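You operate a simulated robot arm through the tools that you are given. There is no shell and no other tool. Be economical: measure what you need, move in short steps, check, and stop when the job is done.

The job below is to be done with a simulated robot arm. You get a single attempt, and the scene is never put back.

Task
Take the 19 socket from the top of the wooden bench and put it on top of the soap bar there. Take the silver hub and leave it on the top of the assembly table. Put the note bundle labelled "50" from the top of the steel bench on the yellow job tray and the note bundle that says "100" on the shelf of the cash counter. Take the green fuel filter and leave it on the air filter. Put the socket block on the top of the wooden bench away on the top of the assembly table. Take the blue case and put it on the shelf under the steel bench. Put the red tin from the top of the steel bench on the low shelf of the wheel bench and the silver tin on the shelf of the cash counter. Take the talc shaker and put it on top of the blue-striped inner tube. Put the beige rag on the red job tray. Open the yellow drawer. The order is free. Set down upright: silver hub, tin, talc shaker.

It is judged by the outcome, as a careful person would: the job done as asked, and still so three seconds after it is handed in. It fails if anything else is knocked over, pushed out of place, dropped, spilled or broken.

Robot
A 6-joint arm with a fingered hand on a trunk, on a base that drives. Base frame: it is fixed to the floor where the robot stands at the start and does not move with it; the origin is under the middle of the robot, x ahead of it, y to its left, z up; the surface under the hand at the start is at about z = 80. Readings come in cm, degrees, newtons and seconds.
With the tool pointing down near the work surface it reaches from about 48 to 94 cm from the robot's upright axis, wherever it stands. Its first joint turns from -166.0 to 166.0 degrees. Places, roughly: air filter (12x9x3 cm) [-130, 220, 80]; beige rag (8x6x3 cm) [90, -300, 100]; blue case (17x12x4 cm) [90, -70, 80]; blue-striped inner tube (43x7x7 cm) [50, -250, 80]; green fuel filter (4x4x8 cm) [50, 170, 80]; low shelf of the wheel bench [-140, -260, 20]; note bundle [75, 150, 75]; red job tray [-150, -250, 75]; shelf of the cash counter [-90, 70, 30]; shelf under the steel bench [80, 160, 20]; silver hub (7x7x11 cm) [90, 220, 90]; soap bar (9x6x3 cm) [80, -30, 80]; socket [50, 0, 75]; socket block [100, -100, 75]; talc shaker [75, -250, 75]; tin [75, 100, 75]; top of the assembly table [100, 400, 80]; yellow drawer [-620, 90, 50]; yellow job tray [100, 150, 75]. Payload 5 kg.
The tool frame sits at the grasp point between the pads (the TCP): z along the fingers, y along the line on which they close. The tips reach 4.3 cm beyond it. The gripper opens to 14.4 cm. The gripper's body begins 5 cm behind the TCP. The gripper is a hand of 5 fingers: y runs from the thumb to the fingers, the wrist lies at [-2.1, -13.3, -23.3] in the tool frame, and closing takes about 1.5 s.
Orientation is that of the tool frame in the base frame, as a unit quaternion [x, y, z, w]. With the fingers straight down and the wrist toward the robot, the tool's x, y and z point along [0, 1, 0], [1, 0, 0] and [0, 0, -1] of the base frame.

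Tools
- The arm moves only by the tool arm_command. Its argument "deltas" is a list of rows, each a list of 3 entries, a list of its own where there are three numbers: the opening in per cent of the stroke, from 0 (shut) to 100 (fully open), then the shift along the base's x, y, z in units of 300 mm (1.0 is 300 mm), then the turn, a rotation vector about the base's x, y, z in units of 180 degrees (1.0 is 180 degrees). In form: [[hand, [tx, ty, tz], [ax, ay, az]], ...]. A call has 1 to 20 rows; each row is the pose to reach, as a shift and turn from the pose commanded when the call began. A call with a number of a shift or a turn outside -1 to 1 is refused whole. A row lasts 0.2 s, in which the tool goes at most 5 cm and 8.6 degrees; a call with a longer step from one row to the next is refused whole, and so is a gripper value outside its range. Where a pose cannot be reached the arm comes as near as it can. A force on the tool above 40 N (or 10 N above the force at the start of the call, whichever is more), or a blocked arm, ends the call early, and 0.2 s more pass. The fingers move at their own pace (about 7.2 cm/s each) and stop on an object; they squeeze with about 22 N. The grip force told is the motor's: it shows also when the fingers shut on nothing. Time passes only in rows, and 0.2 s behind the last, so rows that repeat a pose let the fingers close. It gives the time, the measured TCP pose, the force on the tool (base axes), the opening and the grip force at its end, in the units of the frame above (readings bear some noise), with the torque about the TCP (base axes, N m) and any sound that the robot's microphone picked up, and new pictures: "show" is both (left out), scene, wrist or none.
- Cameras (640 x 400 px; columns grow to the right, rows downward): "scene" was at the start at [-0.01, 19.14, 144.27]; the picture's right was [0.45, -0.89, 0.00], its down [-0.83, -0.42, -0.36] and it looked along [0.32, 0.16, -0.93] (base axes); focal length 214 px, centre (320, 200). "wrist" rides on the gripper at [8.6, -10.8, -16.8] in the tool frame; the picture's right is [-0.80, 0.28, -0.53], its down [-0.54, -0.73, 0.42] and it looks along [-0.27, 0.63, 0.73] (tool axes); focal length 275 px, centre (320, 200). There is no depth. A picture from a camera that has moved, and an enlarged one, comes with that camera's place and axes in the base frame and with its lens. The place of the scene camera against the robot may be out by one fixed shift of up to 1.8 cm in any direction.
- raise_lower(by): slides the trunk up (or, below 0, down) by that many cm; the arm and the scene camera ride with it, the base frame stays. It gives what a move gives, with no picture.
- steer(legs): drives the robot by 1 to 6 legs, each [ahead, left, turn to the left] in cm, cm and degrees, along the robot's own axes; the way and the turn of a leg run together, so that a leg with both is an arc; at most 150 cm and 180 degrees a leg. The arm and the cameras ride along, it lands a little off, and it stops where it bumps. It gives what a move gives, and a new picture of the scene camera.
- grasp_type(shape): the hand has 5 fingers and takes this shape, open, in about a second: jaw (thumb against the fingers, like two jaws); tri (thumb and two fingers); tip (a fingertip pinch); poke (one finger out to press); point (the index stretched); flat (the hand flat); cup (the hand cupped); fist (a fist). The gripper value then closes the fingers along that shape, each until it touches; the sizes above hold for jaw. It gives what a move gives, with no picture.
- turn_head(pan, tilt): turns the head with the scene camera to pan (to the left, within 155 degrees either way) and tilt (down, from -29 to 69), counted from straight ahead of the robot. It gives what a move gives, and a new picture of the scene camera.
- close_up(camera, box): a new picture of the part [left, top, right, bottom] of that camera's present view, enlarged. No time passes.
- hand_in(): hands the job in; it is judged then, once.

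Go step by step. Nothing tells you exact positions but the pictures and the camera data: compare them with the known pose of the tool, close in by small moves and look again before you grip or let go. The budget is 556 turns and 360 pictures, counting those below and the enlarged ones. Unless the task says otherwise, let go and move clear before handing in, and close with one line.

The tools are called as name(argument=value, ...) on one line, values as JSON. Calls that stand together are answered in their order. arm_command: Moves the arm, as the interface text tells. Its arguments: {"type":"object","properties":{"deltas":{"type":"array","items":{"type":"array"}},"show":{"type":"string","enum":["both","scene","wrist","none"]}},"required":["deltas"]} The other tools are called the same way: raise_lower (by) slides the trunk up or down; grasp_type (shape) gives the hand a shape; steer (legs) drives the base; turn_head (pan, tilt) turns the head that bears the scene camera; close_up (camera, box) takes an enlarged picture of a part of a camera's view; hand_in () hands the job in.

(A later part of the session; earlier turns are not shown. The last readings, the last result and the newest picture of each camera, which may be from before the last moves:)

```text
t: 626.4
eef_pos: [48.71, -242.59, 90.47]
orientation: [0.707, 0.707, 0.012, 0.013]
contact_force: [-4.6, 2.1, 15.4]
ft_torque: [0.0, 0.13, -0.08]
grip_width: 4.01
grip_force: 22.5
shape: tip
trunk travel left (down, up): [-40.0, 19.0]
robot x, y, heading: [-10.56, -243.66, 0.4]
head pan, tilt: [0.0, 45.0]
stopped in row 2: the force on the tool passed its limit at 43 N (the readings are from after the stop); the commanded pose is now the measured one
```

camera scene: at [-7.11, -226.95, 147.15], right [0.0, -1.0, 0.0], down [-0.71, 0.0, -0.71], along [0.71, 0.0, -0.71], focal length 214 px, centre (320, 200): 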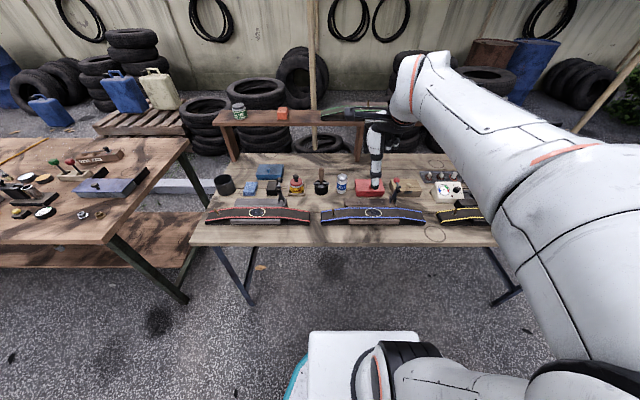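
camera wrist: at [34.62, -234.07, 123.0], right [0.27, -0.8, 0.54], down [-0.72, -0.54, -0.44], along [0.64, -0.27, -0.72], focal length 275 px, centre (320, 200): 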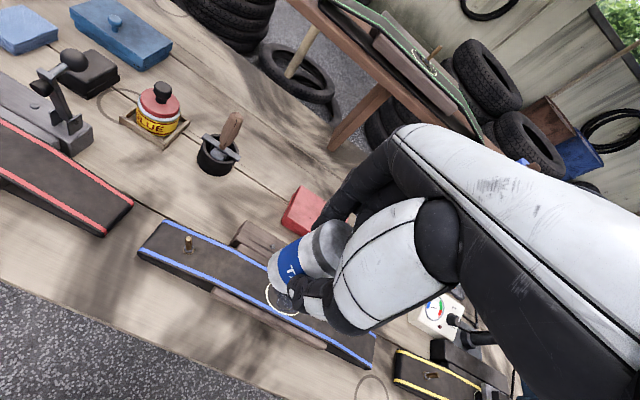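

Contact at about 90.7. I ease off, release gently and rise.

arm_command(deltas=[[0, [0, 0, 0.008], [-0.001, -0.002, 0]], [29, [0, 0, 0.008], [-0.001, -0.002, 0]], [32, [0, 0, 0.008], [-0.001, -0.002, 0]], [38, [0, 0, 0.008], [-0.001, -0.002, 0]], [48, [0, 0, 0.008], [-0.001, -0.002, 0]], [60, [0, 0, 0.008], [-0.001, -0.002, 0]], [60, [0, 0, 0.08], [-0.001, -0.002, 0]], [60, [0, 0, 0.2], [-0.001, -0.002, 0]], [60, [0, 0, 0.35], [-0.001, -0.002, 0]], [60, [0, 0, 0.5], [-0.001, -0.002, 0]], [60, [0, 0, 0.65], [-0.001, -0.002, 0]]], show="scene")

close_up(camera="scene", box=[300, 160, 412, 230])

```text
t: 628.8
eef_pos: [48.82, -242.5, 109.87]
orientation: [0.707, 0.707, 0.01, 0.015]
contact_force: [0.5, -0.4, -1.0]
ft_torque: [0.0, 0.0, 0.0]
grip_width: 8.6
grip_force: 0.1
shape: tip
trunk travel left (down, up): [-40.0, 19.0]
robot x, y, heading: [-10.47, -243.54, 0.1]
head pan, tilt: [0.0, 45.0]
camera scene: at [-7.14, -226.93, 147.15], right [0.0, -1.0, 0.0], down [-0.71, 0.0, -0.71], along [0.71, 0.0, -0.71], focal length 214 px, centre (320, 200)
```

scene: 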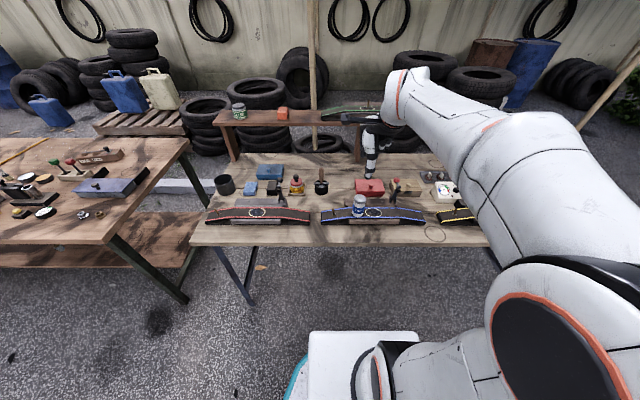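

```text
5.71 times, centred on (356, 195) of scene
camera zoom: at [-7.14, -226.93, 147.15], right [0.0, -1.0, 0.0], down [-0.71, 0.0, -0.71], along [0.71, 0.0, -0.71], focal length 1226 px, centre (114, 229)
```

zoom: 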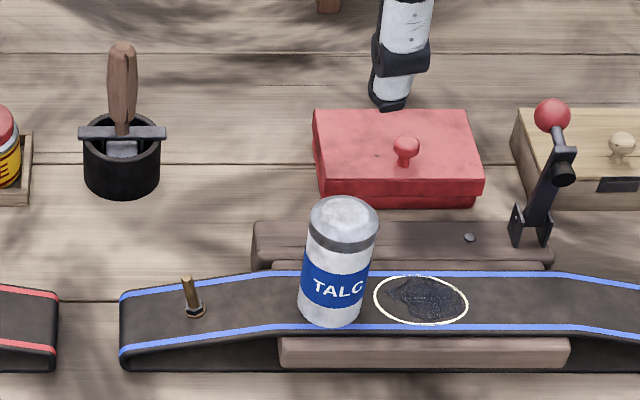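

Talc stands upright on the tube. Next the beige rag on the raised rear shelf; I move right to see it.

steer(legs=[[0, -48, 0]])

close_up(camera="wrist", box=[0, 0, 640, 400])

```text
t: 631.6
eef_pos: [48.9, -289.87, 109.81]
orientation: [0.709, 0.705, 0.01, 0.014]
contact_force: [0.3, -0.3, 0.3]
ft_torque: [-0.02, 0.02, 0.0]
grip_width: 8.59
grip_force: 0.2
shape: tip
trunk travel left (down, up): [-40.0, 19.0]
robot x, y, heading: [-10.05, -290.42, 0.0]
head pan, tilt: [0.0, 45.0]
camera scene: at [-7.04, -274.04, 147.15], right [0.0, -1.0, 0.0], down [-0.71, 0.0, -0.71], along [0.71, 0.0, -0.71], focal length 214 px, centre (320, 200)
```

scene: 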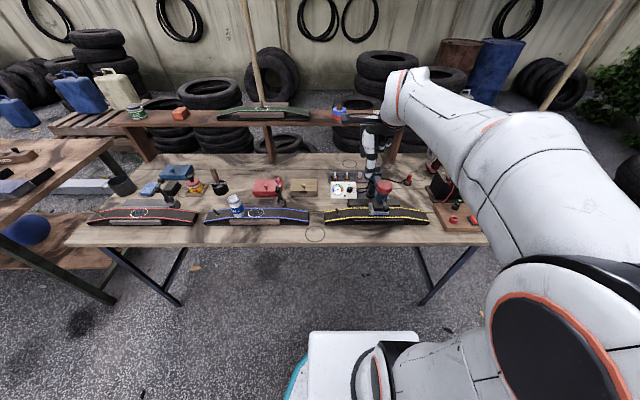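

```text
1.00 times, centred on (320, 200) of wrist (not enlarged: the box is as wide or as high as the picture)
camera zoom: at [37.53, -281.17, 126.29], right [0.26, -0.8, 0.55], down [-0.71, -0.54, -0.45], along [0.65, -0.28, -0.71], focal length 275 px, centre (320, 200)
```

zoom: 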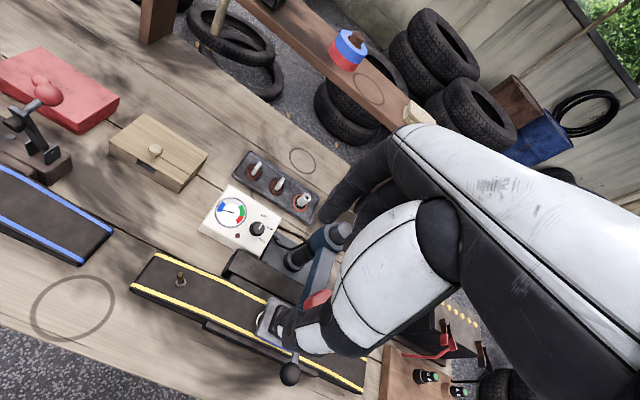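

The rag is at the right end of the raised shelf, near (99, -304). I raise the trunk, go closer and look again.

raise_lower(by=14)

steer(legs=[[20, -4, 0]])

close_up(camera="wrist", box=[0, 0, 640, 400])

```text
t: 633.2
eef_pos: [48.79, -289.81, 123.77]
orientation: [0.709, 0.705, 0.01, 0.015]
contact_force: [0.0, 0.8, -0.8]
ft_torque: [-0.03, 0.01, 0.0]
grip_width: 8.59
grip_force: 0.0
shape: tip
trunk travel left (down, up): [-54.0, 5.0]
robot x, y, heading: [-10.74, -290.46, -0.4]
head pan, tilt: [0.0, 45.0]
```

```text
t: 634.9
eef_pos: [68.53, -293.81, 123.82]
orientation: [0.709, 0.705, 0.01, 0.014]
contact_force: [0.2, -0.6, -1.1]
ft_torque: [0.02, 0.02, -0.02]
grip_width: 8.61
grip_force: 0.2
shape: tip
trunk travel left (down, up): [-54.0, 5.0]
robot x, y, heading: [9.78, -294.45, -0.2]
head pan, tilt: [0.0, 45.0]
camera scene: at [12.8, -278.02, 161.15], right [0.0, -1.0, 0.0], down [-0.71, 0.0, -0.71], along [0.71, 0.0, -0.71], focal length 214 px, centre (320, 200)
```

scene: 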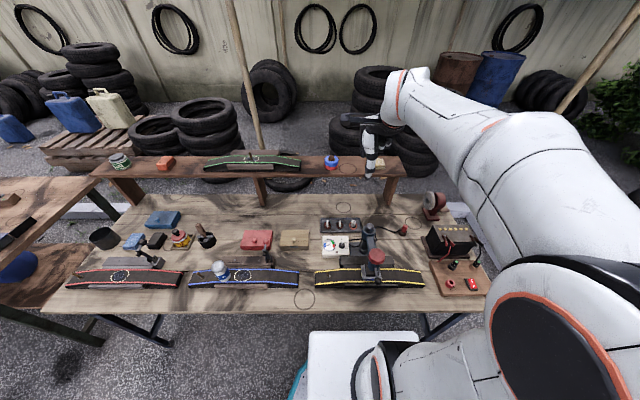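

```text
1.00 times, centred on (320, 200) of wrist (not enlarged: the box is as wide or as high as the picture)
camera zoom: at [57.37, -285.15, 140.25], right [0.26, -0.8, 0.55], down [-0.71, -0.54, -0.45], along [0.65, -0.28, -0.71], focal length 275 px, centre (320, 200)
```

zoom: 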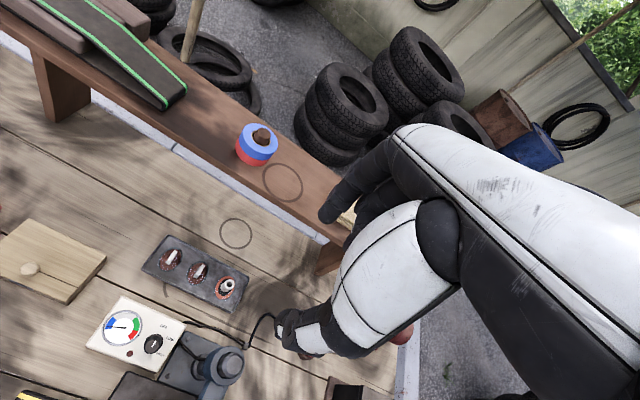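

arm_command(deltas=[[60, [0.15, -0.02, 0], [0, 0, 0]], [60, [0.3, -0.04, -0.05], [0, 0, 0]], [60, [0.45, -0.07, -0.1], [0, 0, 0]], [60, [0.6, -0.1, -0.13], [0, 0, 0]], [60, [0.72, -0.12, -0.13], [0, 0, 0]], [60, [0.72, -0.12, -0.13], [0, 0, 0]]], show="wrist")

close_up(camera="scene", box=[320, 110, 448, 190])

```text
t: 636.2
eef_pos: [90.11, -297.52, 119.81]
orientation: [0.71, 0.704, 0.011, 0.014]
contact_force: [0.5, 0.8, -0.1]
ft_torque: [0.03, 0.02, 0.02]
grip_width: 8.63
grip_force: 0.0
shape: tip
trunk travel left (down, up): [-54.0, 5.0]
robot x, y, heading: [9.48, -294.45, -0.2]
head pan, tilt: [0.0, 45.0]
camera wrist: at [78.8, -288.74, 136.19], right [0.26, -0.8, 0.55], down [-0.71, -0.54, -0.45], along [0.65, -0.28, -0.71], focal length 275 px, centre (320, 200)
```

wrist: 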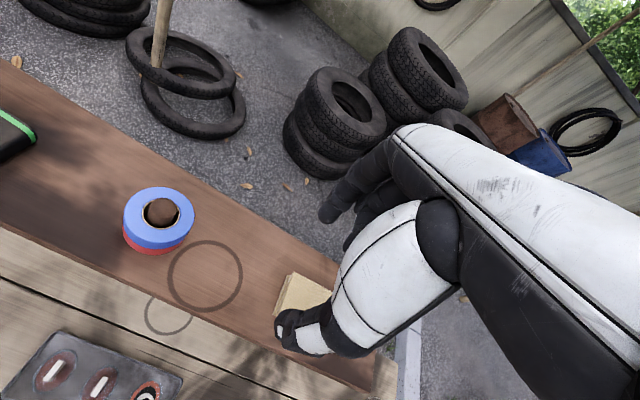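

```text
5.00 times, centred on (384, 150) of scene
camera zoom: at [12.72, -278.02, 161.16], right [0.0, -1.0, 0.0], down [-0.71, 0.0, -0.71], along [0.71, 0.0, -0.71], focal length 1072 px, centre (0, 450)
```

zoom: 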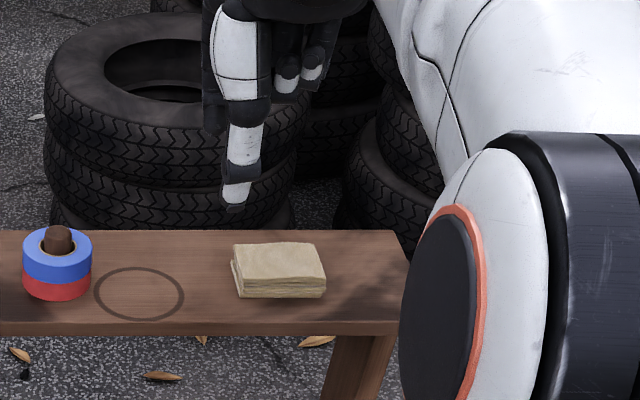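

The rag's centre is about (92.3, -305), top z ≈ 104. I go over it.

arm_command(deltas=[[65, [0.04, -0.12, -0.05], [0, 0, 0]], [65, [0.073, -0.25, -0.12], [0, 0, 0]], [65, [0.073, -0.25, -0.26], [0, 0, 0]], [65, [0.073, -0.25, -0.26], [0, 0, 0]]], show="wrist")

close_up(camera="scene", box=[340, 120, 436, 180])

```text
t: 637.2
eef_pos: [92.48, -304.94, 112.0]
orientation: [0.709, 0.705, 0.01, 0.014]
contact_force: [0.9, -0.2, 0.2]
ft_torque: [0.0, 0.01, 0.0]
grip_width: 9.34
grip_force: 0.0
shape: tip
trunk travel left (down, up): [-54.0, 5.0]
robot x, y, heading: [9.61, -294.63, -0.4]
head pan, tilt: [0.0, 45.0]
camera wrist: at [81.14, -296.25, 128.55], right [0.26, -0.8, 0.55], down [-0.71, -0.54, -0.45], along [0.65, -0.28, -0.71], focal length 275 px, centre (320, 200)
```

wrist: 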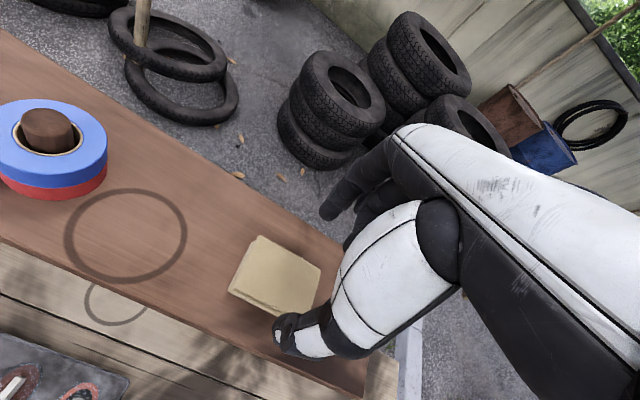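

```text
6.67 times, centred on (388, 150) of scene
camera zoom: at [12.74, -278.0, 161.16], right [0.0, -1.0, 0.0], down [-0.71, 0.0, -0.71], along [0.71, 0.0, -0.71], focal length 1430 px, centre (-133, 533)
```

zoom: 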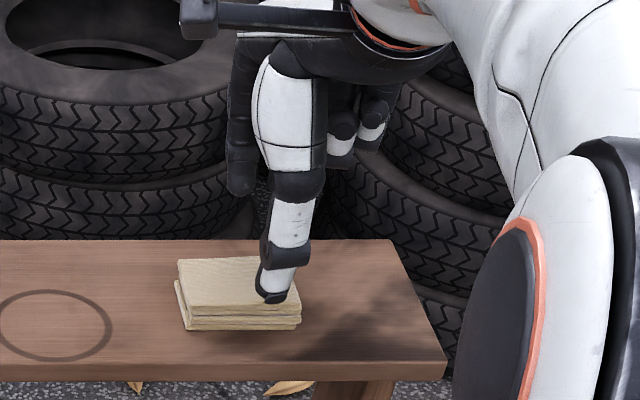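

arm_command(deltas=[[65, [0, 0.025, -0.1], [0, 0, 0]], [65, [0, 0.025, -0.21], [0, 0, 0]], [65, [0, 0.025, -0.21], [0, 0, 0]], [40, [0, 0.025, -0.21], [0, 0, 0]], [0, [0, 0.025, -0.21], [0, 0, 0]], [0, [0, 0.025, -0.21], [0, 0, 0]], [0, [0, 0.025, -0.21], [0, 0, 0]], [0, [0, 0.025, -0.21], [0, 0, 0]]], show="wrist")

```text
t: 637.9
eef_pos: [93.01, -304.17, 107.94]
orientation: [0.709, 0.705, 0.019, 0.025]
contact_force: [-0.2, -0.2, 12.3]
ft_torque: [0.06, 0.97, -0.01]
grip_width: 9.51
grip_force: 0.0
shape: tip
trunk travel left (down, up): [-54.0, 5.0]
robot x, y, heading: [9.27, -294.47, -0.2]
head pan, tilt: [0.0, 45.0]
stopped in row 3: the force on the tool passed its limit at 51 N (the readings are from after the stop); the commanded pose is now the measured one
camera wrist: at [81.39, -295.37, 124.13], right [0.24, -0.79, 0.56], down [-0.7, -0.54, -0.46], along [0.67, -0.28, -0.69], focal length 275 px, centre (320, 200)
```

wrist: 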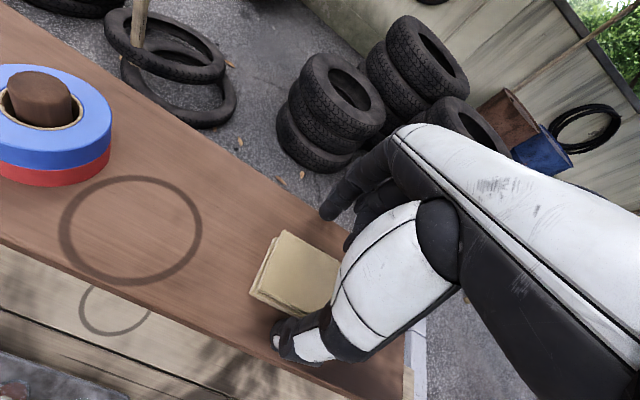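

The thumb touched the shelf (z ≈ 103.4), so I am at grip height. I lift 0.6 cm, shift slightly toward me and close.

arm_command(deltas=[[65, [0, 0, 0.02], [-0.004, -0.004, 0]], [65, [-0.04, 0.015, 0.03], [-0.007, -0.007, 0]], [65, [-0.045, 0.015, 0.018], [-0.007, -0.007, 0]], [45, [-0.045, 0.015, 0.018], [-0.007, -0.007, 0]], [0, [-0.045, 0.015, 0.018], [-0.007, -0.007, 0]], [0, [-0.045, 0.015, 0.018], [-0.007, -0.007, 0]], [0, [-0.045, 0.015, 0.018], [-0.007, -0.007, 0]], [0, [-0.045, 0.015, 0.018], [-0.007, -0.007, 0]]], show="wrist")

```text
t: 639.7
eef_pos: [91.75, -303.64, 108.17]
orientation: [0.709, 0.704, 0.018, 0.039]
contact_force: [0.1, -0.2, 0.0]
ft_torque: [-0.02, 0.01, -0.03]
grip_width: 5.12
grip_force: 22.2
shape: tip
trunk travel left (down, up): [-54.0, 5.0]
robot x, y, heading: [9.75, -294.42, -0.3]
head pan, tilt: [0.0, 45.0]
camera wrist: at [79.78, -294.56, 123.88], right [0.23, -0.78, 0.58], down [-0.69, -0.55, -0.46], along [0.68, -0.29, -0.67], focal length 275 px, centre (320, 200)
```

wrist: 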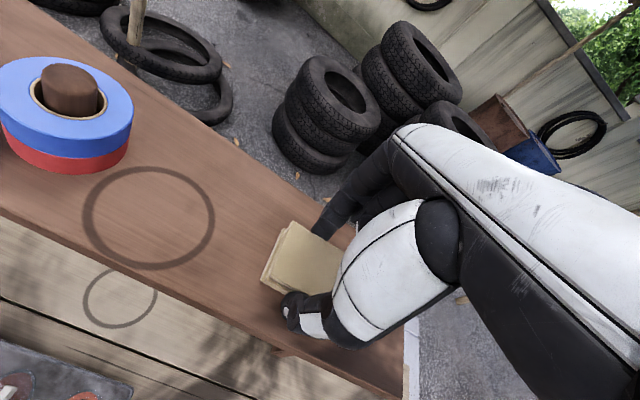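

arm_command(deltas=[[0, [0, 0, 0.06], [0, 0, 0]], [0, [0, 0, 0.16], [0.005, 0.012, 0]], [0, [0, 0, 0.3], [0.0095, 0.0257, 0.0022]], [0, [0, 0, 0.42], [0.0095, 0.0257, 0.0022]], [0, [-0.12, 0, 0.46], [0.0095, 0.0257, 0.0022]], [0, [-0.26, 0, 0.46], [0.0095, 0.0257, 0.0022]], [0, [-0.4, 0, 0.46], [0.0095, 0.0257, 0.0022]], [0, [-0.54, 0, 0.46], [0.0095, 0.0257, 0.0022]], [0, [-0.68, 0, 0.46], [0.0095, 0.0257, 0.0022]], [0, [-0.8, 0, 0.46], [0.0095, 0.0257, 0.0022]]], show="none")

```text
t: 641.9
eef_pos: [67.48, -303.59, 122.03]
orientation: [0.707, 0.707, 0.0, 0.0]
contact_force: [0.6, -0.1, 0.5]
ft_torque: [0.01, 0.01, -0.01]
grip_width: 5.09
grip_force: 21.9
shape: tip
trunk travel left (down, up): [-54.0, 5.0]
robot x, y, heading: [9.26, -294.78, -0.3]
head pan, tilt: [0.0, 45.0]
```

Rag gripped. I go across the aisle to the wheel bench's red tray.

steer(legs=[[-48, 0, 0], [0, 0, 90], [0, 0, 90.5], [12, -47, 0]])

close_up(camera="wrist", box=[0, 0, 640, 400])

```text
t: 654.8
eef_pos: [-107.99, -235.97, 122.05]
orientation: [-0.696, 0.718, -0.001, 0.0]
contact_force: [0.4, 0.2, 0.4]
ft_torque: [-0.02, -0.02, 0.04]
grip_width: 5.05
grip_force: 21.7
shape: tip
trunk travel left (down, up): [-54.0, 5.0]
robot x, y, heading: [-49.98, -246.93, 178.1]
head pan, tilt: [0.0, 45.0]
camera scene: at [-51.8, -261.17, 161.16], right [0.03, 1.0, 0.0], down [0.71, -0.02, -0.71], along [-0.71, 0.02, -0.71], focal length 214 px, centre (320, 200)
```

scene: 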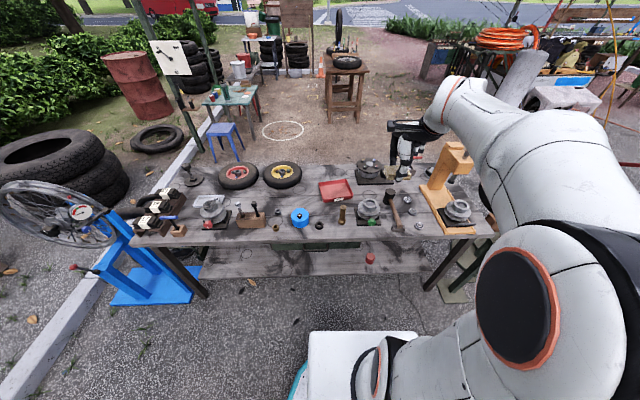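

```text
1.00 times, centred on (320, 200) of wrist (not enlarged: the box is as wide or as high as the picture)
camera zoom: at [-97.34, -245.01, 138.96], right [-0.26, 0.8, 0.53], down [0.74, 0.52, -0.42], along [-0.62, 0.29, -0.73], focal length 275 px, centre (320, 200)
```

zoom: 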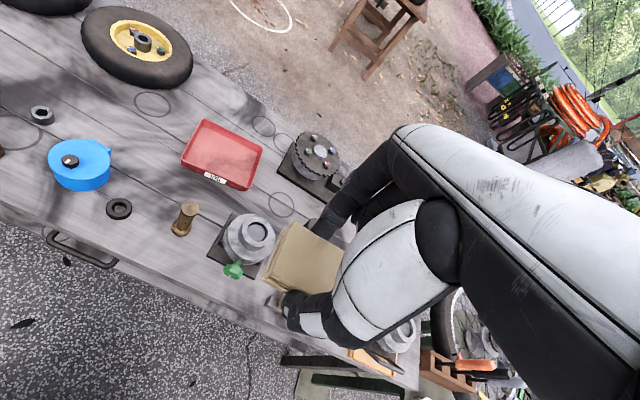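

The red tray is centred about (-140, -249.5). I move closer and over it.

steer(legs=[[12, 0, 0]])

arm_command(deltas=[[0, [-0.1, -0.07, 0], [0, 0, 0]], [0, [-0.2, -0.14, 0], [0, 0, 0]], [0, [-0.32, -0.21, -0.03], [0, 0, 0]], [0, [-0.44, -0.28, -0.08], [0, 0, 0]], [0, [-0.55, -0.35, -0.15], [0, 0, 0]], [0, [-0.64, -0.41, -0.23], [0, 0, 0]], [0, [-0.66, -0.43, -0.38], [0, 0, 0]], [0, [-0.66, -0.43, -0.52], [0, 0, 0]], [0, [-0.66, -0.43, -0.52], [0, 0, 0]]], show="wrist")

```text
t: 656.1
eef_pos: [-120.06, -235.69, 121.97]
orientation: [-0.697, 0.717, -0.001, 0.0]
contact_force: [-0.5, 0.0, -1.4]
ft_torque: [0.03, -0.03, 0.02]
grip_width: 5.05
grip_force: 22.4
shape: tip
trunk travel left (down, up): [-54.0, 5.0]
robot x, y, heading: [-61.87, -246.2, 178.1]
head pan, tilt: [0.0, 45.0]
camera scene: at [-63.8, -260.82, 161.15], right [0.03, 1.0, 0.0], down [0.71, -0.02, -0.71], along [-0.71, 0.02, -0.71], focal length 214 px, centre (320, 200)
```

scene: 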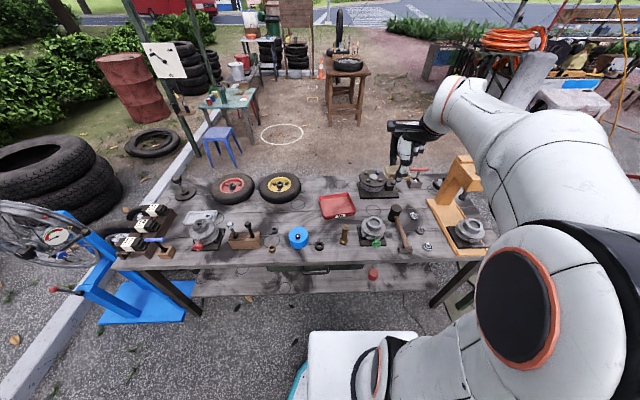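

```text
t: 658.1
eef_pos: [-139.97, -248.79, 106.29]
orientation: [-0.697, 0.717, -0.001, 0.001]
contact_force: [-0.2, -0.1, -0.9]
ft_torque: [-0.01, -0.01, 0.01]
grip_width: 5.06
grip_force: 22.6
shape: tip
trunk travel left (down, up): [-54.0, 5.0]
robot x, y, heading: [-62.04, -246.3, 178.2]
head pan, tilt: [0.0, 45.0]
camera wrist: at [-129.25, -257.73, 123.14], right [-0.26, 0.8, 0.53], down [0.74, 0.52, -0.42], along [-0.62, 0.28, -0.73], focal length 275 px, centre (320, 200)
```

wrist: 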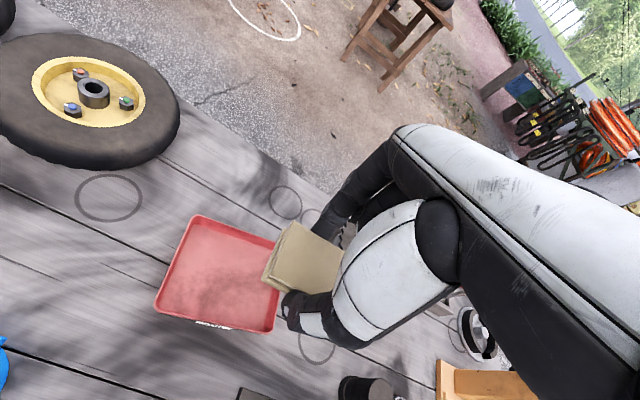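

arm_command(deltas=[[0, [-0.06, -0.03, -0.1], [0, 0, 0]], [0, [-0.113, -0.047, -0.24], [0, 0, 0]], [0, [-0.113, -0.047, -0.38], [0, 0, 0]], [0, [-0.113, -0.047, -0.52], [0, 0, 0]], [0, [-0.113, -0.047, -0.58], [0, 0, 0]], [0, [-0.113, -0.047, -0.58], [0, 0, 0]]], show="wrist")

```text
t: 659.5
eef_pos: [-143.07, -250.16, 89.04]
orientation: [-0.697, 0.717, 0.0, 0.001]
contact_force: [0.2, 0.0, -0.6]
ft_torque: [-0.03, -0.01, 0.01]
grip_width: 5.0
grip_force: 22.2
shape: tip
trunk travel left (down, up): [-54.0, 5.0]
robot x, y, heading: [-62.11, -246.3, 178.1]
head pan, tilt: [0.0, 45.0]
camera wrist: at [-132.47, -259.16, 105.95], right [-0.26, 0.8, 0.53], down [0.74, 0.52, -0.42], along [-0.62, 0.28, -0.73], focal length 275 px, centre (320, 200)
```

wrist: 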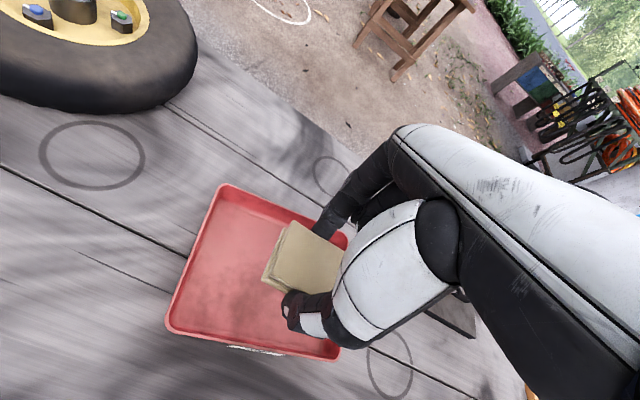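

arm_command(deltas=[[0, [0, -0.03, -0.04], [0, 0, 0]], [0, [0, -0.03, -0.08], [0, 0, 0]], [0, [0, -0.03, -0.08], [0, 0, 0]]], show="none")

arm_command(deltas=[[0, [0, 0, -0.015], [0, 0, 0]], [0, [0, 0, -0.03], [0, 0, 0]], [0, [0, 0, -0.03], [0, 0, 0]]], show="none")

arm_command(deltas=[[0, [0, 0, -0.015], [0, 0, 0]], [0, [0, 0, -0.03], [0, 0, 0]], [0, [0, 0, -0.03], [0, 0, 0]]], show="none")

```text
t: 660.3
eef_pos: [-143.19, -250.95, 86.51]
orientation: [-0.698, 0.716, -0.001, 0.001]
contact_force: [0.0, -0.1, 0.5]
ft_torque: [-0.05, -0.01, -0.03]
grip_width: 5.04
grip_force: 22.5
shape: tip
trunk travel left (down, up): [-54.0, 5.0]
robot x, y, heading: [-61.92, -246.44, 178.4]
head pan, tilt: [0.0, 45.0]
```

```text
t: 661.1
eef_pos: [-143.16, -251.05, 85.66]
orientation: [-0.697, 0.717, -0.001, 0.001]
contact_force: [-0.3, 0.7, -1.1]
ft_torque: [0.01, 0.01, 0.02]
grip_width: 5.02
grip_force: 21.8
shape: tip
trunk travel left (down, up): [-54.0, 5.0]
robot x, y, heading: [-62.42, -246.31, 178.3]
head pan, tilt: [0.0, 45.0]
```

```text
t: 661.9
eef_pos: [-143.12, -250.93, 84.68]
orientation: [-0.698, 0.716, -0.001, 0.001]
contact_force: [0.7, 0.6, -0.3]
ft_torque: [-0.02, 0.02, -0.01]
grip_width: 5.04
grip_force: 22.3
shape: tip
trunk travel left (down, up): [-54.0, 5.0]
robot x, y, heading: [-62.21, -246.37, 178.2]
head pan, tilt: [0.0, 45.0]
```

arm_command(deltas=[[0, [0, 0, -0.015], [0, 0, 0]], [0, [0, 0, -0.03], [0, 0, 0]], [0, [0, 0, -0.03], [0, 0, 0]]], show="none")

arm_command(deltas=[[0, [0, 0, -0.01], [0, 0, 0]], [0, [0, 0, -0.02], [0, 0, 0]], [0, [0, 0, -0.02], [0, 0, 0]]], show="none")

```text
t: 662.7
eef_pos: [-143.27, -250.76, 83.83]
orientation: [-0.698, 0.716, -0.001, 0.001]
contact_force: [0.1, -0.2, -1.0]
ft_torque: [0.02, -0.01, 0.01]
grip_width: 5.05
grip_force: 22.5
shape: tip
trunk travel left (down, up): [-54.0, 5.0]
robot x, y, heading: [-61.91, -246.75, 178.2]
head pan, tilt: [0.0, 45.0]
```

```text
t: 663.5
eef_pos: [-143.12, -250.98, 83.32]
orientation: [-0.697, 0.717, 0.0, 0.001]
contact_force: [-0.3, -0.1, -0.4]
ft_torque: [0.03, -0.01, 0.02]
grip_width: 5.06
grip_force: 22.3
shape: tip
trunk travel left (down, up): [-54.0, 5.0]
robot x, y, heading: [-62.35, -246.23, 178.2]
head pan, tilt: [0.0, 45.0]
```

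arm_command(deltas=[[0, [0, 0, -0.015], [0, 0, 0]], [0, [0, 0, -0.03], [0, 0, 0]], [0, [0, 0, -0.03], [0, 0, 0]]], show="none")

close_up(camera="wrist", box=[160, 170, 380, 370])

```text
t: 664.3
eef_pos: [-143.06, -250.87, 82.51]
orientation: [-0.697, 0.717, -0.001, 0.001]
contact_force: [-0.7, -0.5, -0.9]
ft_torque: [0.01, 0.02, 0.0]
grip_width: 5.04
grip_force: 21.4
shape: tip
trunk travel left (down, up): [-54.0, 5.0]
robot x, y, heading: [-62.15, -245.91, 178.2]
head pan, tilt: [0.0, 45.0]
```

```text
2.00 times, centred on (270, 270) of wrist
camera zoom: at [-132.43, -259.84, 99.45], right [-0.26, 0.8, 0.53], down [0.74, 0.52, -0.42], along [-0.62, 0.28, -0.73], focal length 551 px, centre (420, 60)
```

zoom: 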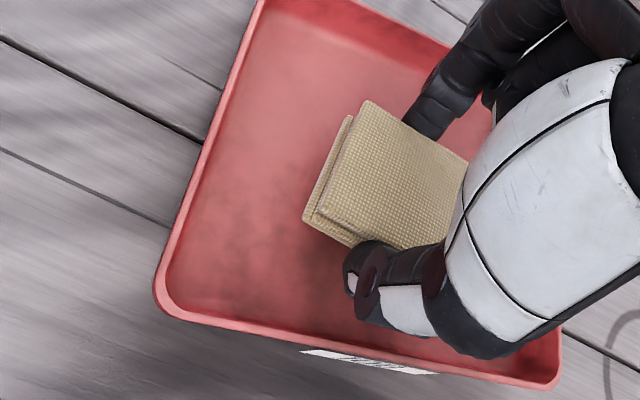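

arm_command(deltas=[[0, [0, 0, -0.015], [0, 0, 0]], [0, [0, 0, -0.03], [0, 0, 0]], [0, [0, 0, -0.03], [0, 0, 0]]], show="none")

arm_command(deltas=[[0, [0, 0, -0.015], [0, 0, 0]], [0, [0, 0, -0.025], [0, 0, 0]], [0, [0, 0, -0.025], [0, 0, 0]]], show="none")

```text
t: 665.1
eef_pos: [-143.14, -250.81, 81.57]
orientation: [-0.697, 0.717, -0.001, 0.001]
contact_force: [1.1, 0.3, -0.3]
ft_torque: [0.02, 0.01, 0.0]
grip_width: 5.06
grip_force: 21.9
shape: tip
trunk travel left (down, up): [-54.0, 5.0]
robot x, y, heading: [-62.3, -246.25, 178.3]
head pan, tilt: [0.0, 45.0]
```

```text
t: 665.9
eef_pos: [-143.27, -250.89, 81.11]
orientation: [-0.697, 0.717, 0.0, -0.001]
contact_force: [2.9, 0.5, 14.2]
ft_torque: [0.04, 0.18, -0.02]
grip_width: 5.2
grip_force: 22.4
shape: tip
trunk travel left (down, up): [-54.0, 5.0]
robot x, y, heading: [-62.14, -246.28, 178.1]
head pan, tilt: [0.0, 45.0]
```

Contact. I release and rise.

arm_command(deltas=[[40, [0, 0, 0.01], [0, 0, 0]], [48, [0, 0, 0.01], [0, 0, 0]], [58, [0, 0, 0.01], [0, 0, 0]], [58, [0, 0, 0.01], [0, 0, 0]], [58, [0, 0, 0.1], [0, 0, 0]], [58, [0, 0, 0.25], [0, 0, 0]], [58, [0, 0, 0.4], [0, 0, 0]], [58, [0, 0, 0.55], [0, 0, 0]], [58, [0, 0, 0.7], [0, 0, 0]], [58, [0, 0, 0.85], [0, 0, 0]], [58, [0.1, 0, 0.97], [0, 0, 0]], [58, [0.25, 0, 0.97], [0, 0, 0]], [58, [0.4, 0, 0.97], [0, 0, 0]], [58, [0.55, 0, 0.97], [0, 0, 0]]], show="wrist")

```text
t: 668.9
eef_pos: [-126.5, -251.04, 109.93]
orientation: [-0.697, 0.717, 0.001, 0.0]
contact_force: [-1.1, 0.5, 0.3]
ft_torque: [-0.01, 0.01, 0.0]
grip_width: 8.33
grip_force: 0.1
shape: tip
trunk travel left (down, up): [-54.0, 5.0]
robot x, y, heading: [-62.19, -246.3, 178.4]
head pan, tilt: [0.0, 45.0]
camera wrist: at [-115.74, -260.09, 126.84], right [-0.26, 0.8, 0.53], down [0.74, 0.52, -0.42], along [-0.62, 0.28, -0.73], focal length 275 px, centre (320, 200)
```

wrist: 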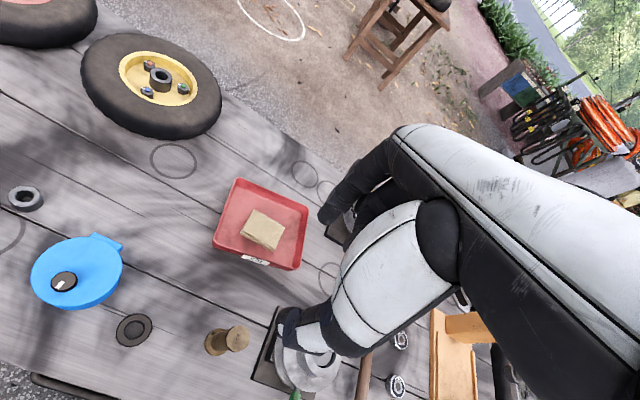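

The rag lies in the red tray. Last, the socket block on the wooden bench; I turn and drive there.

steer(legs=[[-24, 0, 0], [0, 0, -89], [0, 0, -89], [26, 100, 0], [10, 40, 0]])

close_up(camera="wrist", box=[0, 0, 640, 400])

```text
t: 685.4
eef_pos: [65.55, -100.33, 109.78]
orientation: [0.711, 0.703, 0.0, -0.001]
contact_force: [-0.3, -0.6, 0.7]
ft_torque: [-0.01, -0.04, -0.01]
grip_width: 8.32
grip_force: 0.1
shape: tip
trunk travel left (down, up): [-54.0, 5.0]
robot x, y, heading: [1.22, -106.47, -0.8]
head pan, tilt: [0.0, 45.0]
camera scene: at [4.53, -89.69, 161.15], right [-0.01, -1.0, 0.0], down [-0.71, 0.01, -0.71], along [0.71, -0.01, -0.71], focal length 214 px, centre (320, 200)
```

scene: 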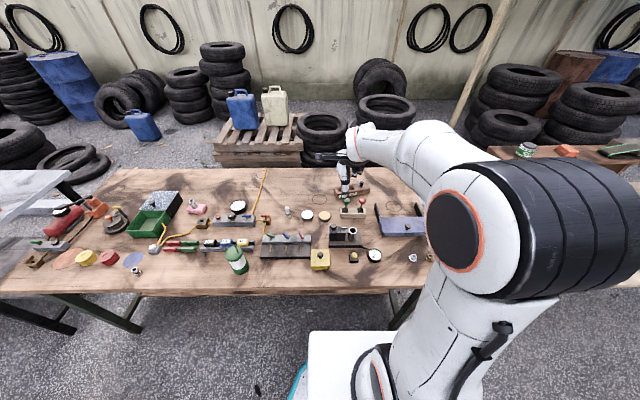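

```text
1.00 times, centred on (320, 200) of wrist (not enlarged: the box is as wide or as high as the picture)
camera zoom: at [54.86, -91.73, 126.75], right [0.28, -0.8, 0.53], down [-0.73, -0.54, -0.42], along [0.62, -0.27, -0.73], focal length 275 px, centre (320, 200)
```

zoom: 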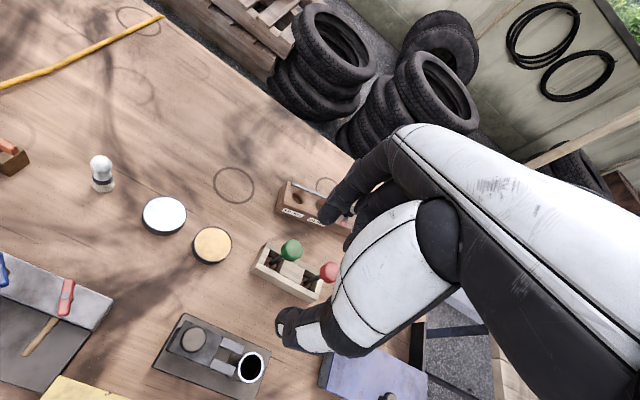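

The socket block's centre is about (89, -109), turned ~13°. I use the jaw shape and approach above it.

grasp_type(shape="jaw")

steer(legs=[[9, 0, 0.8]])

arm_command(deltas=[[70, [0.1, -0.05, 0], [0, 0, 0.02]], [70, [0.22, -0.1, 0], [0, 0, 0.04]], [70, [0.34, -0.15, -0.03], [0, 0, 0.06]], [70, [0.45, -0.2, -0.1], [0, 0, 0.068]], [70, [0.47, -0.22, -0.24], [0, 0, 0.068]], [70, [0.47, -0.22, -0.33], [0, 0, 0.068]], [70, [0.47, -0.22, -0.33], [0, 0, 0.068]]], show="wrist")

close_up(camera="scene", box=[310, 150, 422, 220])

```text
t: 686.3
eef_pos: [65.57, -100.45, 109.82]
orientation: [0.711, 0.703, -0.001, -0.001]
contact_force: [0.5, 0.4, -0.8]
ft_torque: [-0.01, -0.02, 0.02]
grip_width: 14.39
grip_force: 0.1
shape: jaw
trunk travel left (down, up): [-54.0, 5.0]
robot x, y, heading: [1.2, -106.4, -0.6]
head pan, tilt: [0.0, 45.0]
```

```text
t: 687.5
eef_pos: [74.41, -99.55, 109.75]
orientation: [0.705, 0.709, -0.002, -0.001]
contact_force: [0.2, 0.6, -0.2]
ft_torque: [0.01, 0.05, 0.01]
grip_width: 14.41
grip_force: 0.0
shape: jaw
trunk travel left (down, up): [-54.0, 5.0]
robot x, y, heading: [10.23, -106.19, 0.2]
head pan, tilt: [0.0, 45.0]
camera scene: at [13.43, -89.73, 161.15], right [0.0, -1.0, 0.0], down [-0.71, 0.0, -0.71], along [0.71, 0.0, -0.71], focal length 214 px, centre (320, 200)
```

scene: 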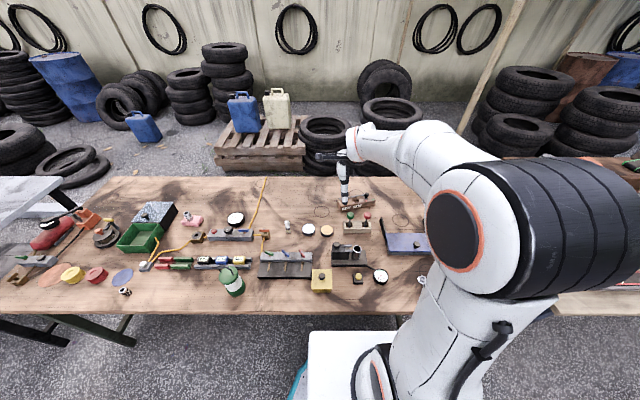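

```text
t: 689.0
eef_pos: [88.53, -105.86, 99.73]
orientation: [0.626, 0.78, -0.001, -0.001]
contact_force: [-0.5, 0.5, -0.9]
ft_torque: [0.0, 0.02, -0.02]
grip_width: 10.09
grip_force: 0.1
shape: jaw
trunk travel left (down, up): [-54.0, 5.0]
robot x, y, heading: [10.34, -106.61, 0.2]
head pan, tilt: [0.0, 45.0]
camera wrist: at [76.16, -99.94, 116.65], right [0.45, -0.72, 0.53], down [-0.59, -0.69, -0.42], along [0.67, -0.13, -0.73], focal length 275 px, centre (320, 200)
```

wrist: 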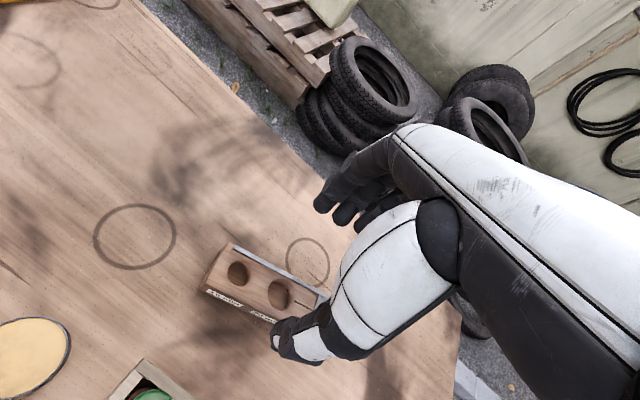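

```text
5.71 times, centred on (366, 185) of scene
camera zoom: at [13.35, -89.74, 161.15], right [0.0, -1.0, 0.0], down [-0.71, 0.0, -0.71], along [0.71, 0.0, -0.71], focal length 1226 px, centre (57, 286)
```

zoom: 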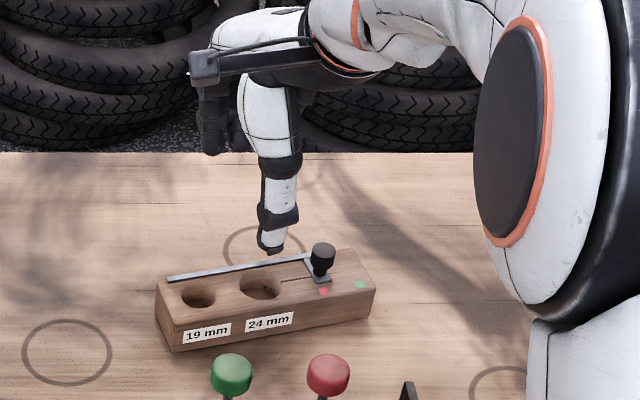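

arm_command(deltas=[[75, [0.03, -0.037, -0.1], [0, 0, 0.008]], [75, [0.03, -0.037, -0.22], [0, 0, 0.008]], [75, [0.03, -0.037, -0.33], [0, 0, 0.008]], [75, [0.03, -0.037, -0.33], [0, 0, 0.008]]], show="wrist")

close_up(camera="scene", box=[310, 160, 422, 230])

```text
t: 690.0
eef_pos: [89.49, -107.2, 89.79]
orientation: [0.616, 0.788, 0.0, -0.001]
contact_force: [-0.3, -0.1, -0.1]
ft_torque: [0.0, 0.03, 0.02]
grip_width: 10.76
grip_force: 0.1
shape: jaw
trunk travel left (down, up): [-54.0, 5.0]
robot x, y, heading: [10.2, -106.51, 0.2]
head pan, tilt: [0.0, 45.0]
camera wrist: at [77.03, -101.57, 106.81], right [0.47, -0.7, 0.53], down [-0.57, -0.7, -0.42], along [0.67, -0.11, -0.73], focal length 275 px, centre (320, 200)
```

wrist: 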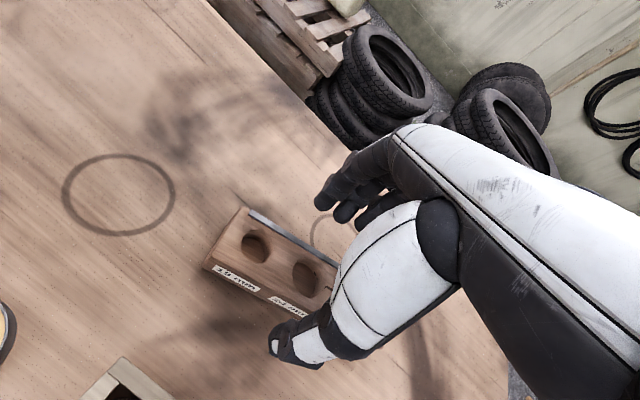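

```text
5.71 times, centred on (366, 195) of scene
camera zoom: at [13.37, -89.74, 161.16], right [0.0, -1.0, 0.0], down [-0.71, 0.0, -0.71], along [0.71, 0.0, -0.71], focal length 1226 px, centre (57, 229)
```

zoom: 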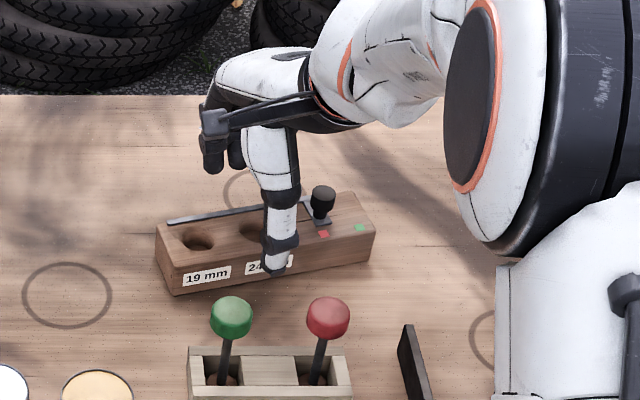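

arm_command(deltas=[[75, [0, 0, -0.08], [0, 0, 0]], [75, [0, 0, -0.16], [0, 0, 0]], [75, [0, 0, -0.16], [0, 0, 0]], [50, [0, 0, -0.16], [0, 0, 0]], [30, [0, 0, -0.16], [0, 0, 0]], [0, [0, 0, -0.16], [0, 0, 0]], [0, [0, 0, -0.16], [0, 0, 0]], [0, [0, 0, -0.16], [0, 0, 0]], [0, [0, 0, -0.16], [0, 0, 0]]], show="none")

close_up(camera="scene", box=[310, 160, 422, 230])

```text
t: 692.0
eef_pos: [89.42, -107.19, 85.09]
orientation: [0.617, 0.787, 0.0, -0.001]
contact_force: [0.3, -0.3, -0.9]
ft_torque: [0.0, -0.01, 0.03]
grip_width: 5.12
grip_force: 21.6
shape: jaw
trunk travel left (down, up): [-54.0, 5.0]
robot x, y, heading: [10.01, -106.22, 0.0]
head pan, tilt: [0.0, 45.0]
```

```text
5.71 times, centred on (366, 195) of scene
camera zoom: at [13.36, -89.74, 161.15], right [0.0, -1.0, 0.0], down [-0.71, 0.0, -0.71], along [0.71, 0.0, -0.71], focal length 1226 px, centre (57, 229)
```

zoom: 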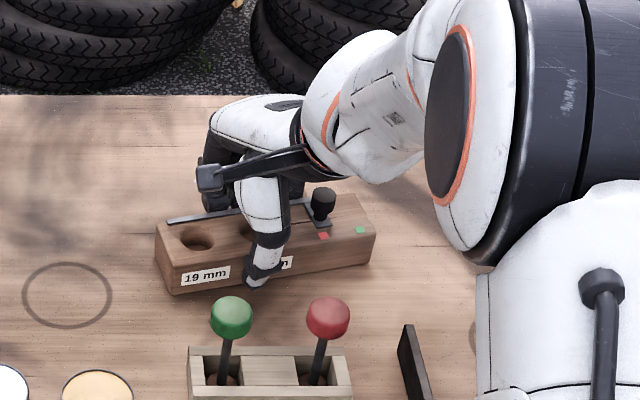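

Gripped (5.1 cm) without touching the lever. I lift and look.

arm_command(deltas=[[0, [0, 0, 0.05], [0, 0, 0]], [0, [0, 0, 0.12], [0, 0, 0]], [0, [0, 0, 0.25], [0, 0, 0]], [0, [0, 0, 0.4], [0, 0, 0]], [0, [0, 0, 0.55], [0, 0, 0]], [0, [0, 0, 0.7], [0, 0, 0]], [0, [0, 0, 0.85], [0, 0, 0]], [0, [-0.1, 0, 0.95], [0, 0, 0]], [0, [-0.24, 0, 1.0], [0, 0, 0]], [0, [-0.38, 0, 1.0], [0, 0, 0]], [0, [-0.52, 0, 1.0], [0, 0, 0]], [0, [-0.66, 0, 1.0], [0, 0, 0]], [0, [-0.74, 0, 1.0], [0, 0, 0]]], show="wrist")

```text
t: 694.9
eef_pos: [67.34, -106.85, 114.87]
orientation: [0.617, 0.787, -0.001, 0.0]
contact_force: [0.0, 0.5, -2.3]
ft_torque: [0.07, 0.03, -0.02]
grip_width: 5.05
grip_force: 22.0
shape: jaw
trunk travel left (down, up): [-54.0, 5.0]
robot x, y, heading: [9.88, -105.9, -0.1]
head pan, tilt: [0.0, 45.0]
camera wrist: at [54.71, -101.22, 131.91], right [0.47, -0.7, 0.53], down [-0.57, -0.7, -0.42], along [0.67, -0.11, -0.73], focal length 275 px, centre (320, 200)
```

wrist: 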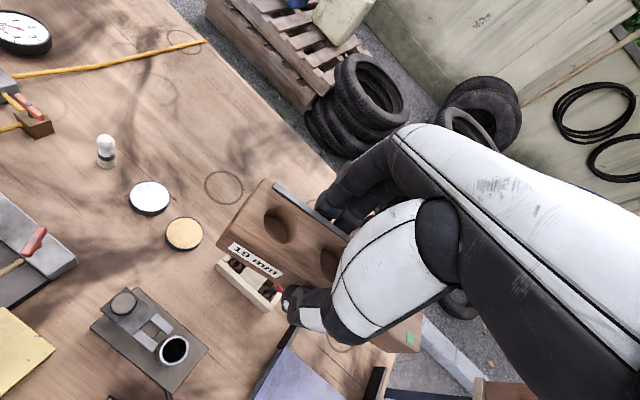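

Held level. I back off and drive the long way left to the assembly table.

steer(legs=[[-25, 0, 0], [0, 130, 0], [0, 130, 0]])

```text
t: 709.1
eef_pos: [37.38, 158.73, 114.9]
orientation: [0.608, 0.794, 0.0, 0.0]
contact_force: [0.8, 0.5, -3.0]
ft_torque: [0.05, 0.04, -0.02]
grip_width: 5.07
grip_force: 21.7
shape: jaw
trunk travel left (down, up): [-54.0, 5.0]
robot x, y, heading: [-19.67, 157.99, 1.1]
head pan, tilt: [0.0, 45.0]
camera scene: at [-16.82, 174.75, 161.15], right [0.02, -1.0, 0.0], down [-0.71, -0.02, -0.71], along [0.71, 0.02, -0.71], focal length 214 px, centre (320, 200)
```

scene: 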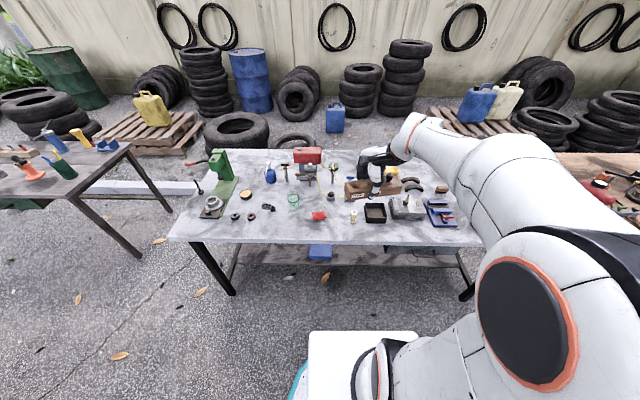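

steer(legs=[[4, 130, -1.1], [0, 130, 0], [0, 34, 0]])

```text
t: 723.9
eef_pos: [26.73, 459.24, 115.06]
orientation: [0.598, 0.801, -0.001, -0.001]
contact_force: [-0.9, -0.2, -2.4]
ft_torque: [0.06, 0.02, 0.02]
grip_width: 5.07
grip_force: 21.4
shape: jaw
trunk travel left (down, up): [-54.0, 5.0]
robot x, y, heading: [-29.99, 457.15, 2.7]
head pan, tilt: [0.0, 45.0]
camera scene: at [-27.86, 473.81, 161.15], right [0.05, -1.0, 0.0], down [-0.71, -0.03, -0.71], along [0.71, 0.03, -0.71], focal length 214 px, centre (320, 200)
```

scene: 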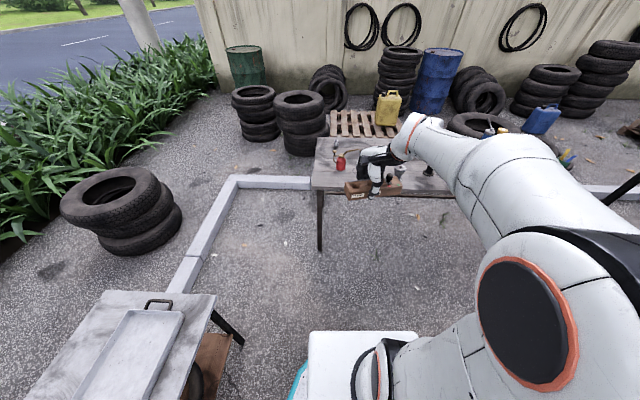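

steer(legs=[[38, -7, -2.7]])

close_up(camera="wrist", box=[0, 0, 640, 400])

```text
t: 726.3
eef_pos: [65.94, 450.16, 114.89]
orientation: [0.616, 0.788, -0.002, -0.001]
contact_force: [0.1, 1.2, -3.4]
ft_torque: [0.07, -0.01, -0.01]
grip_width: 5.1
grip_force: 22.1
shape: jaw
trunk travel left (down, up): [-54.0, 5.0]
robot x, y, heading: [8.79, 450.84, -0.0]
head pan, tilt: [0.0, 45.0]
camera scene: at [11.97, 467.37, 161.15], right [0.0, -1.0, 0.0], down [-0.71, 0.0, -0.71], along [0.71, 0.0, -0.71], focal length 214 px, centre (320, 200)
```

scene: 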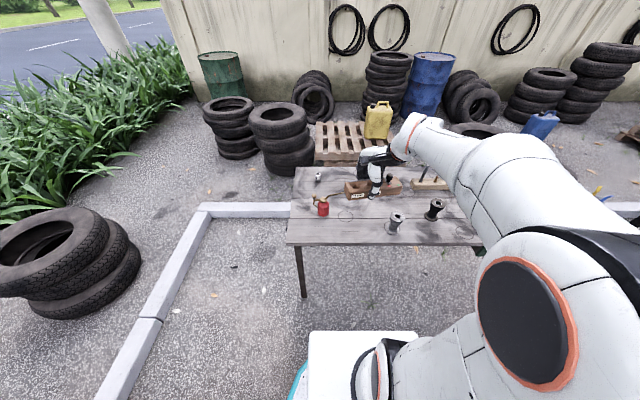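

```text
1.00 times, centred on (320, 200) of wrist (not enlarged: the box is as wide or as high as the picture)
camera zoom: at [53.39, 455.82, 131.86], right [0.47, -0.71, 0.53], down [-0.58, -0.7, -0.42], along [0.67, -0.11, -0.73], focal length 275 px, centre (320, 200)
```

zoom: 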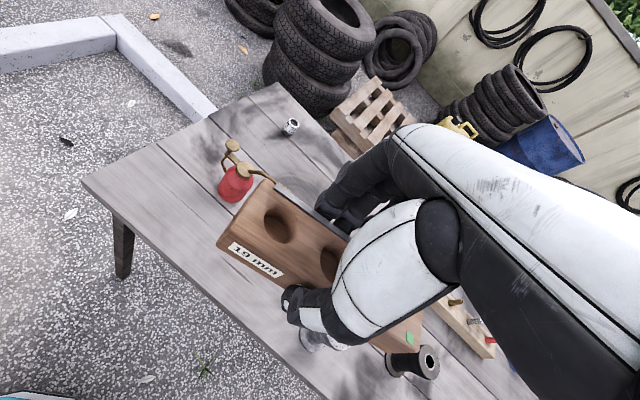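

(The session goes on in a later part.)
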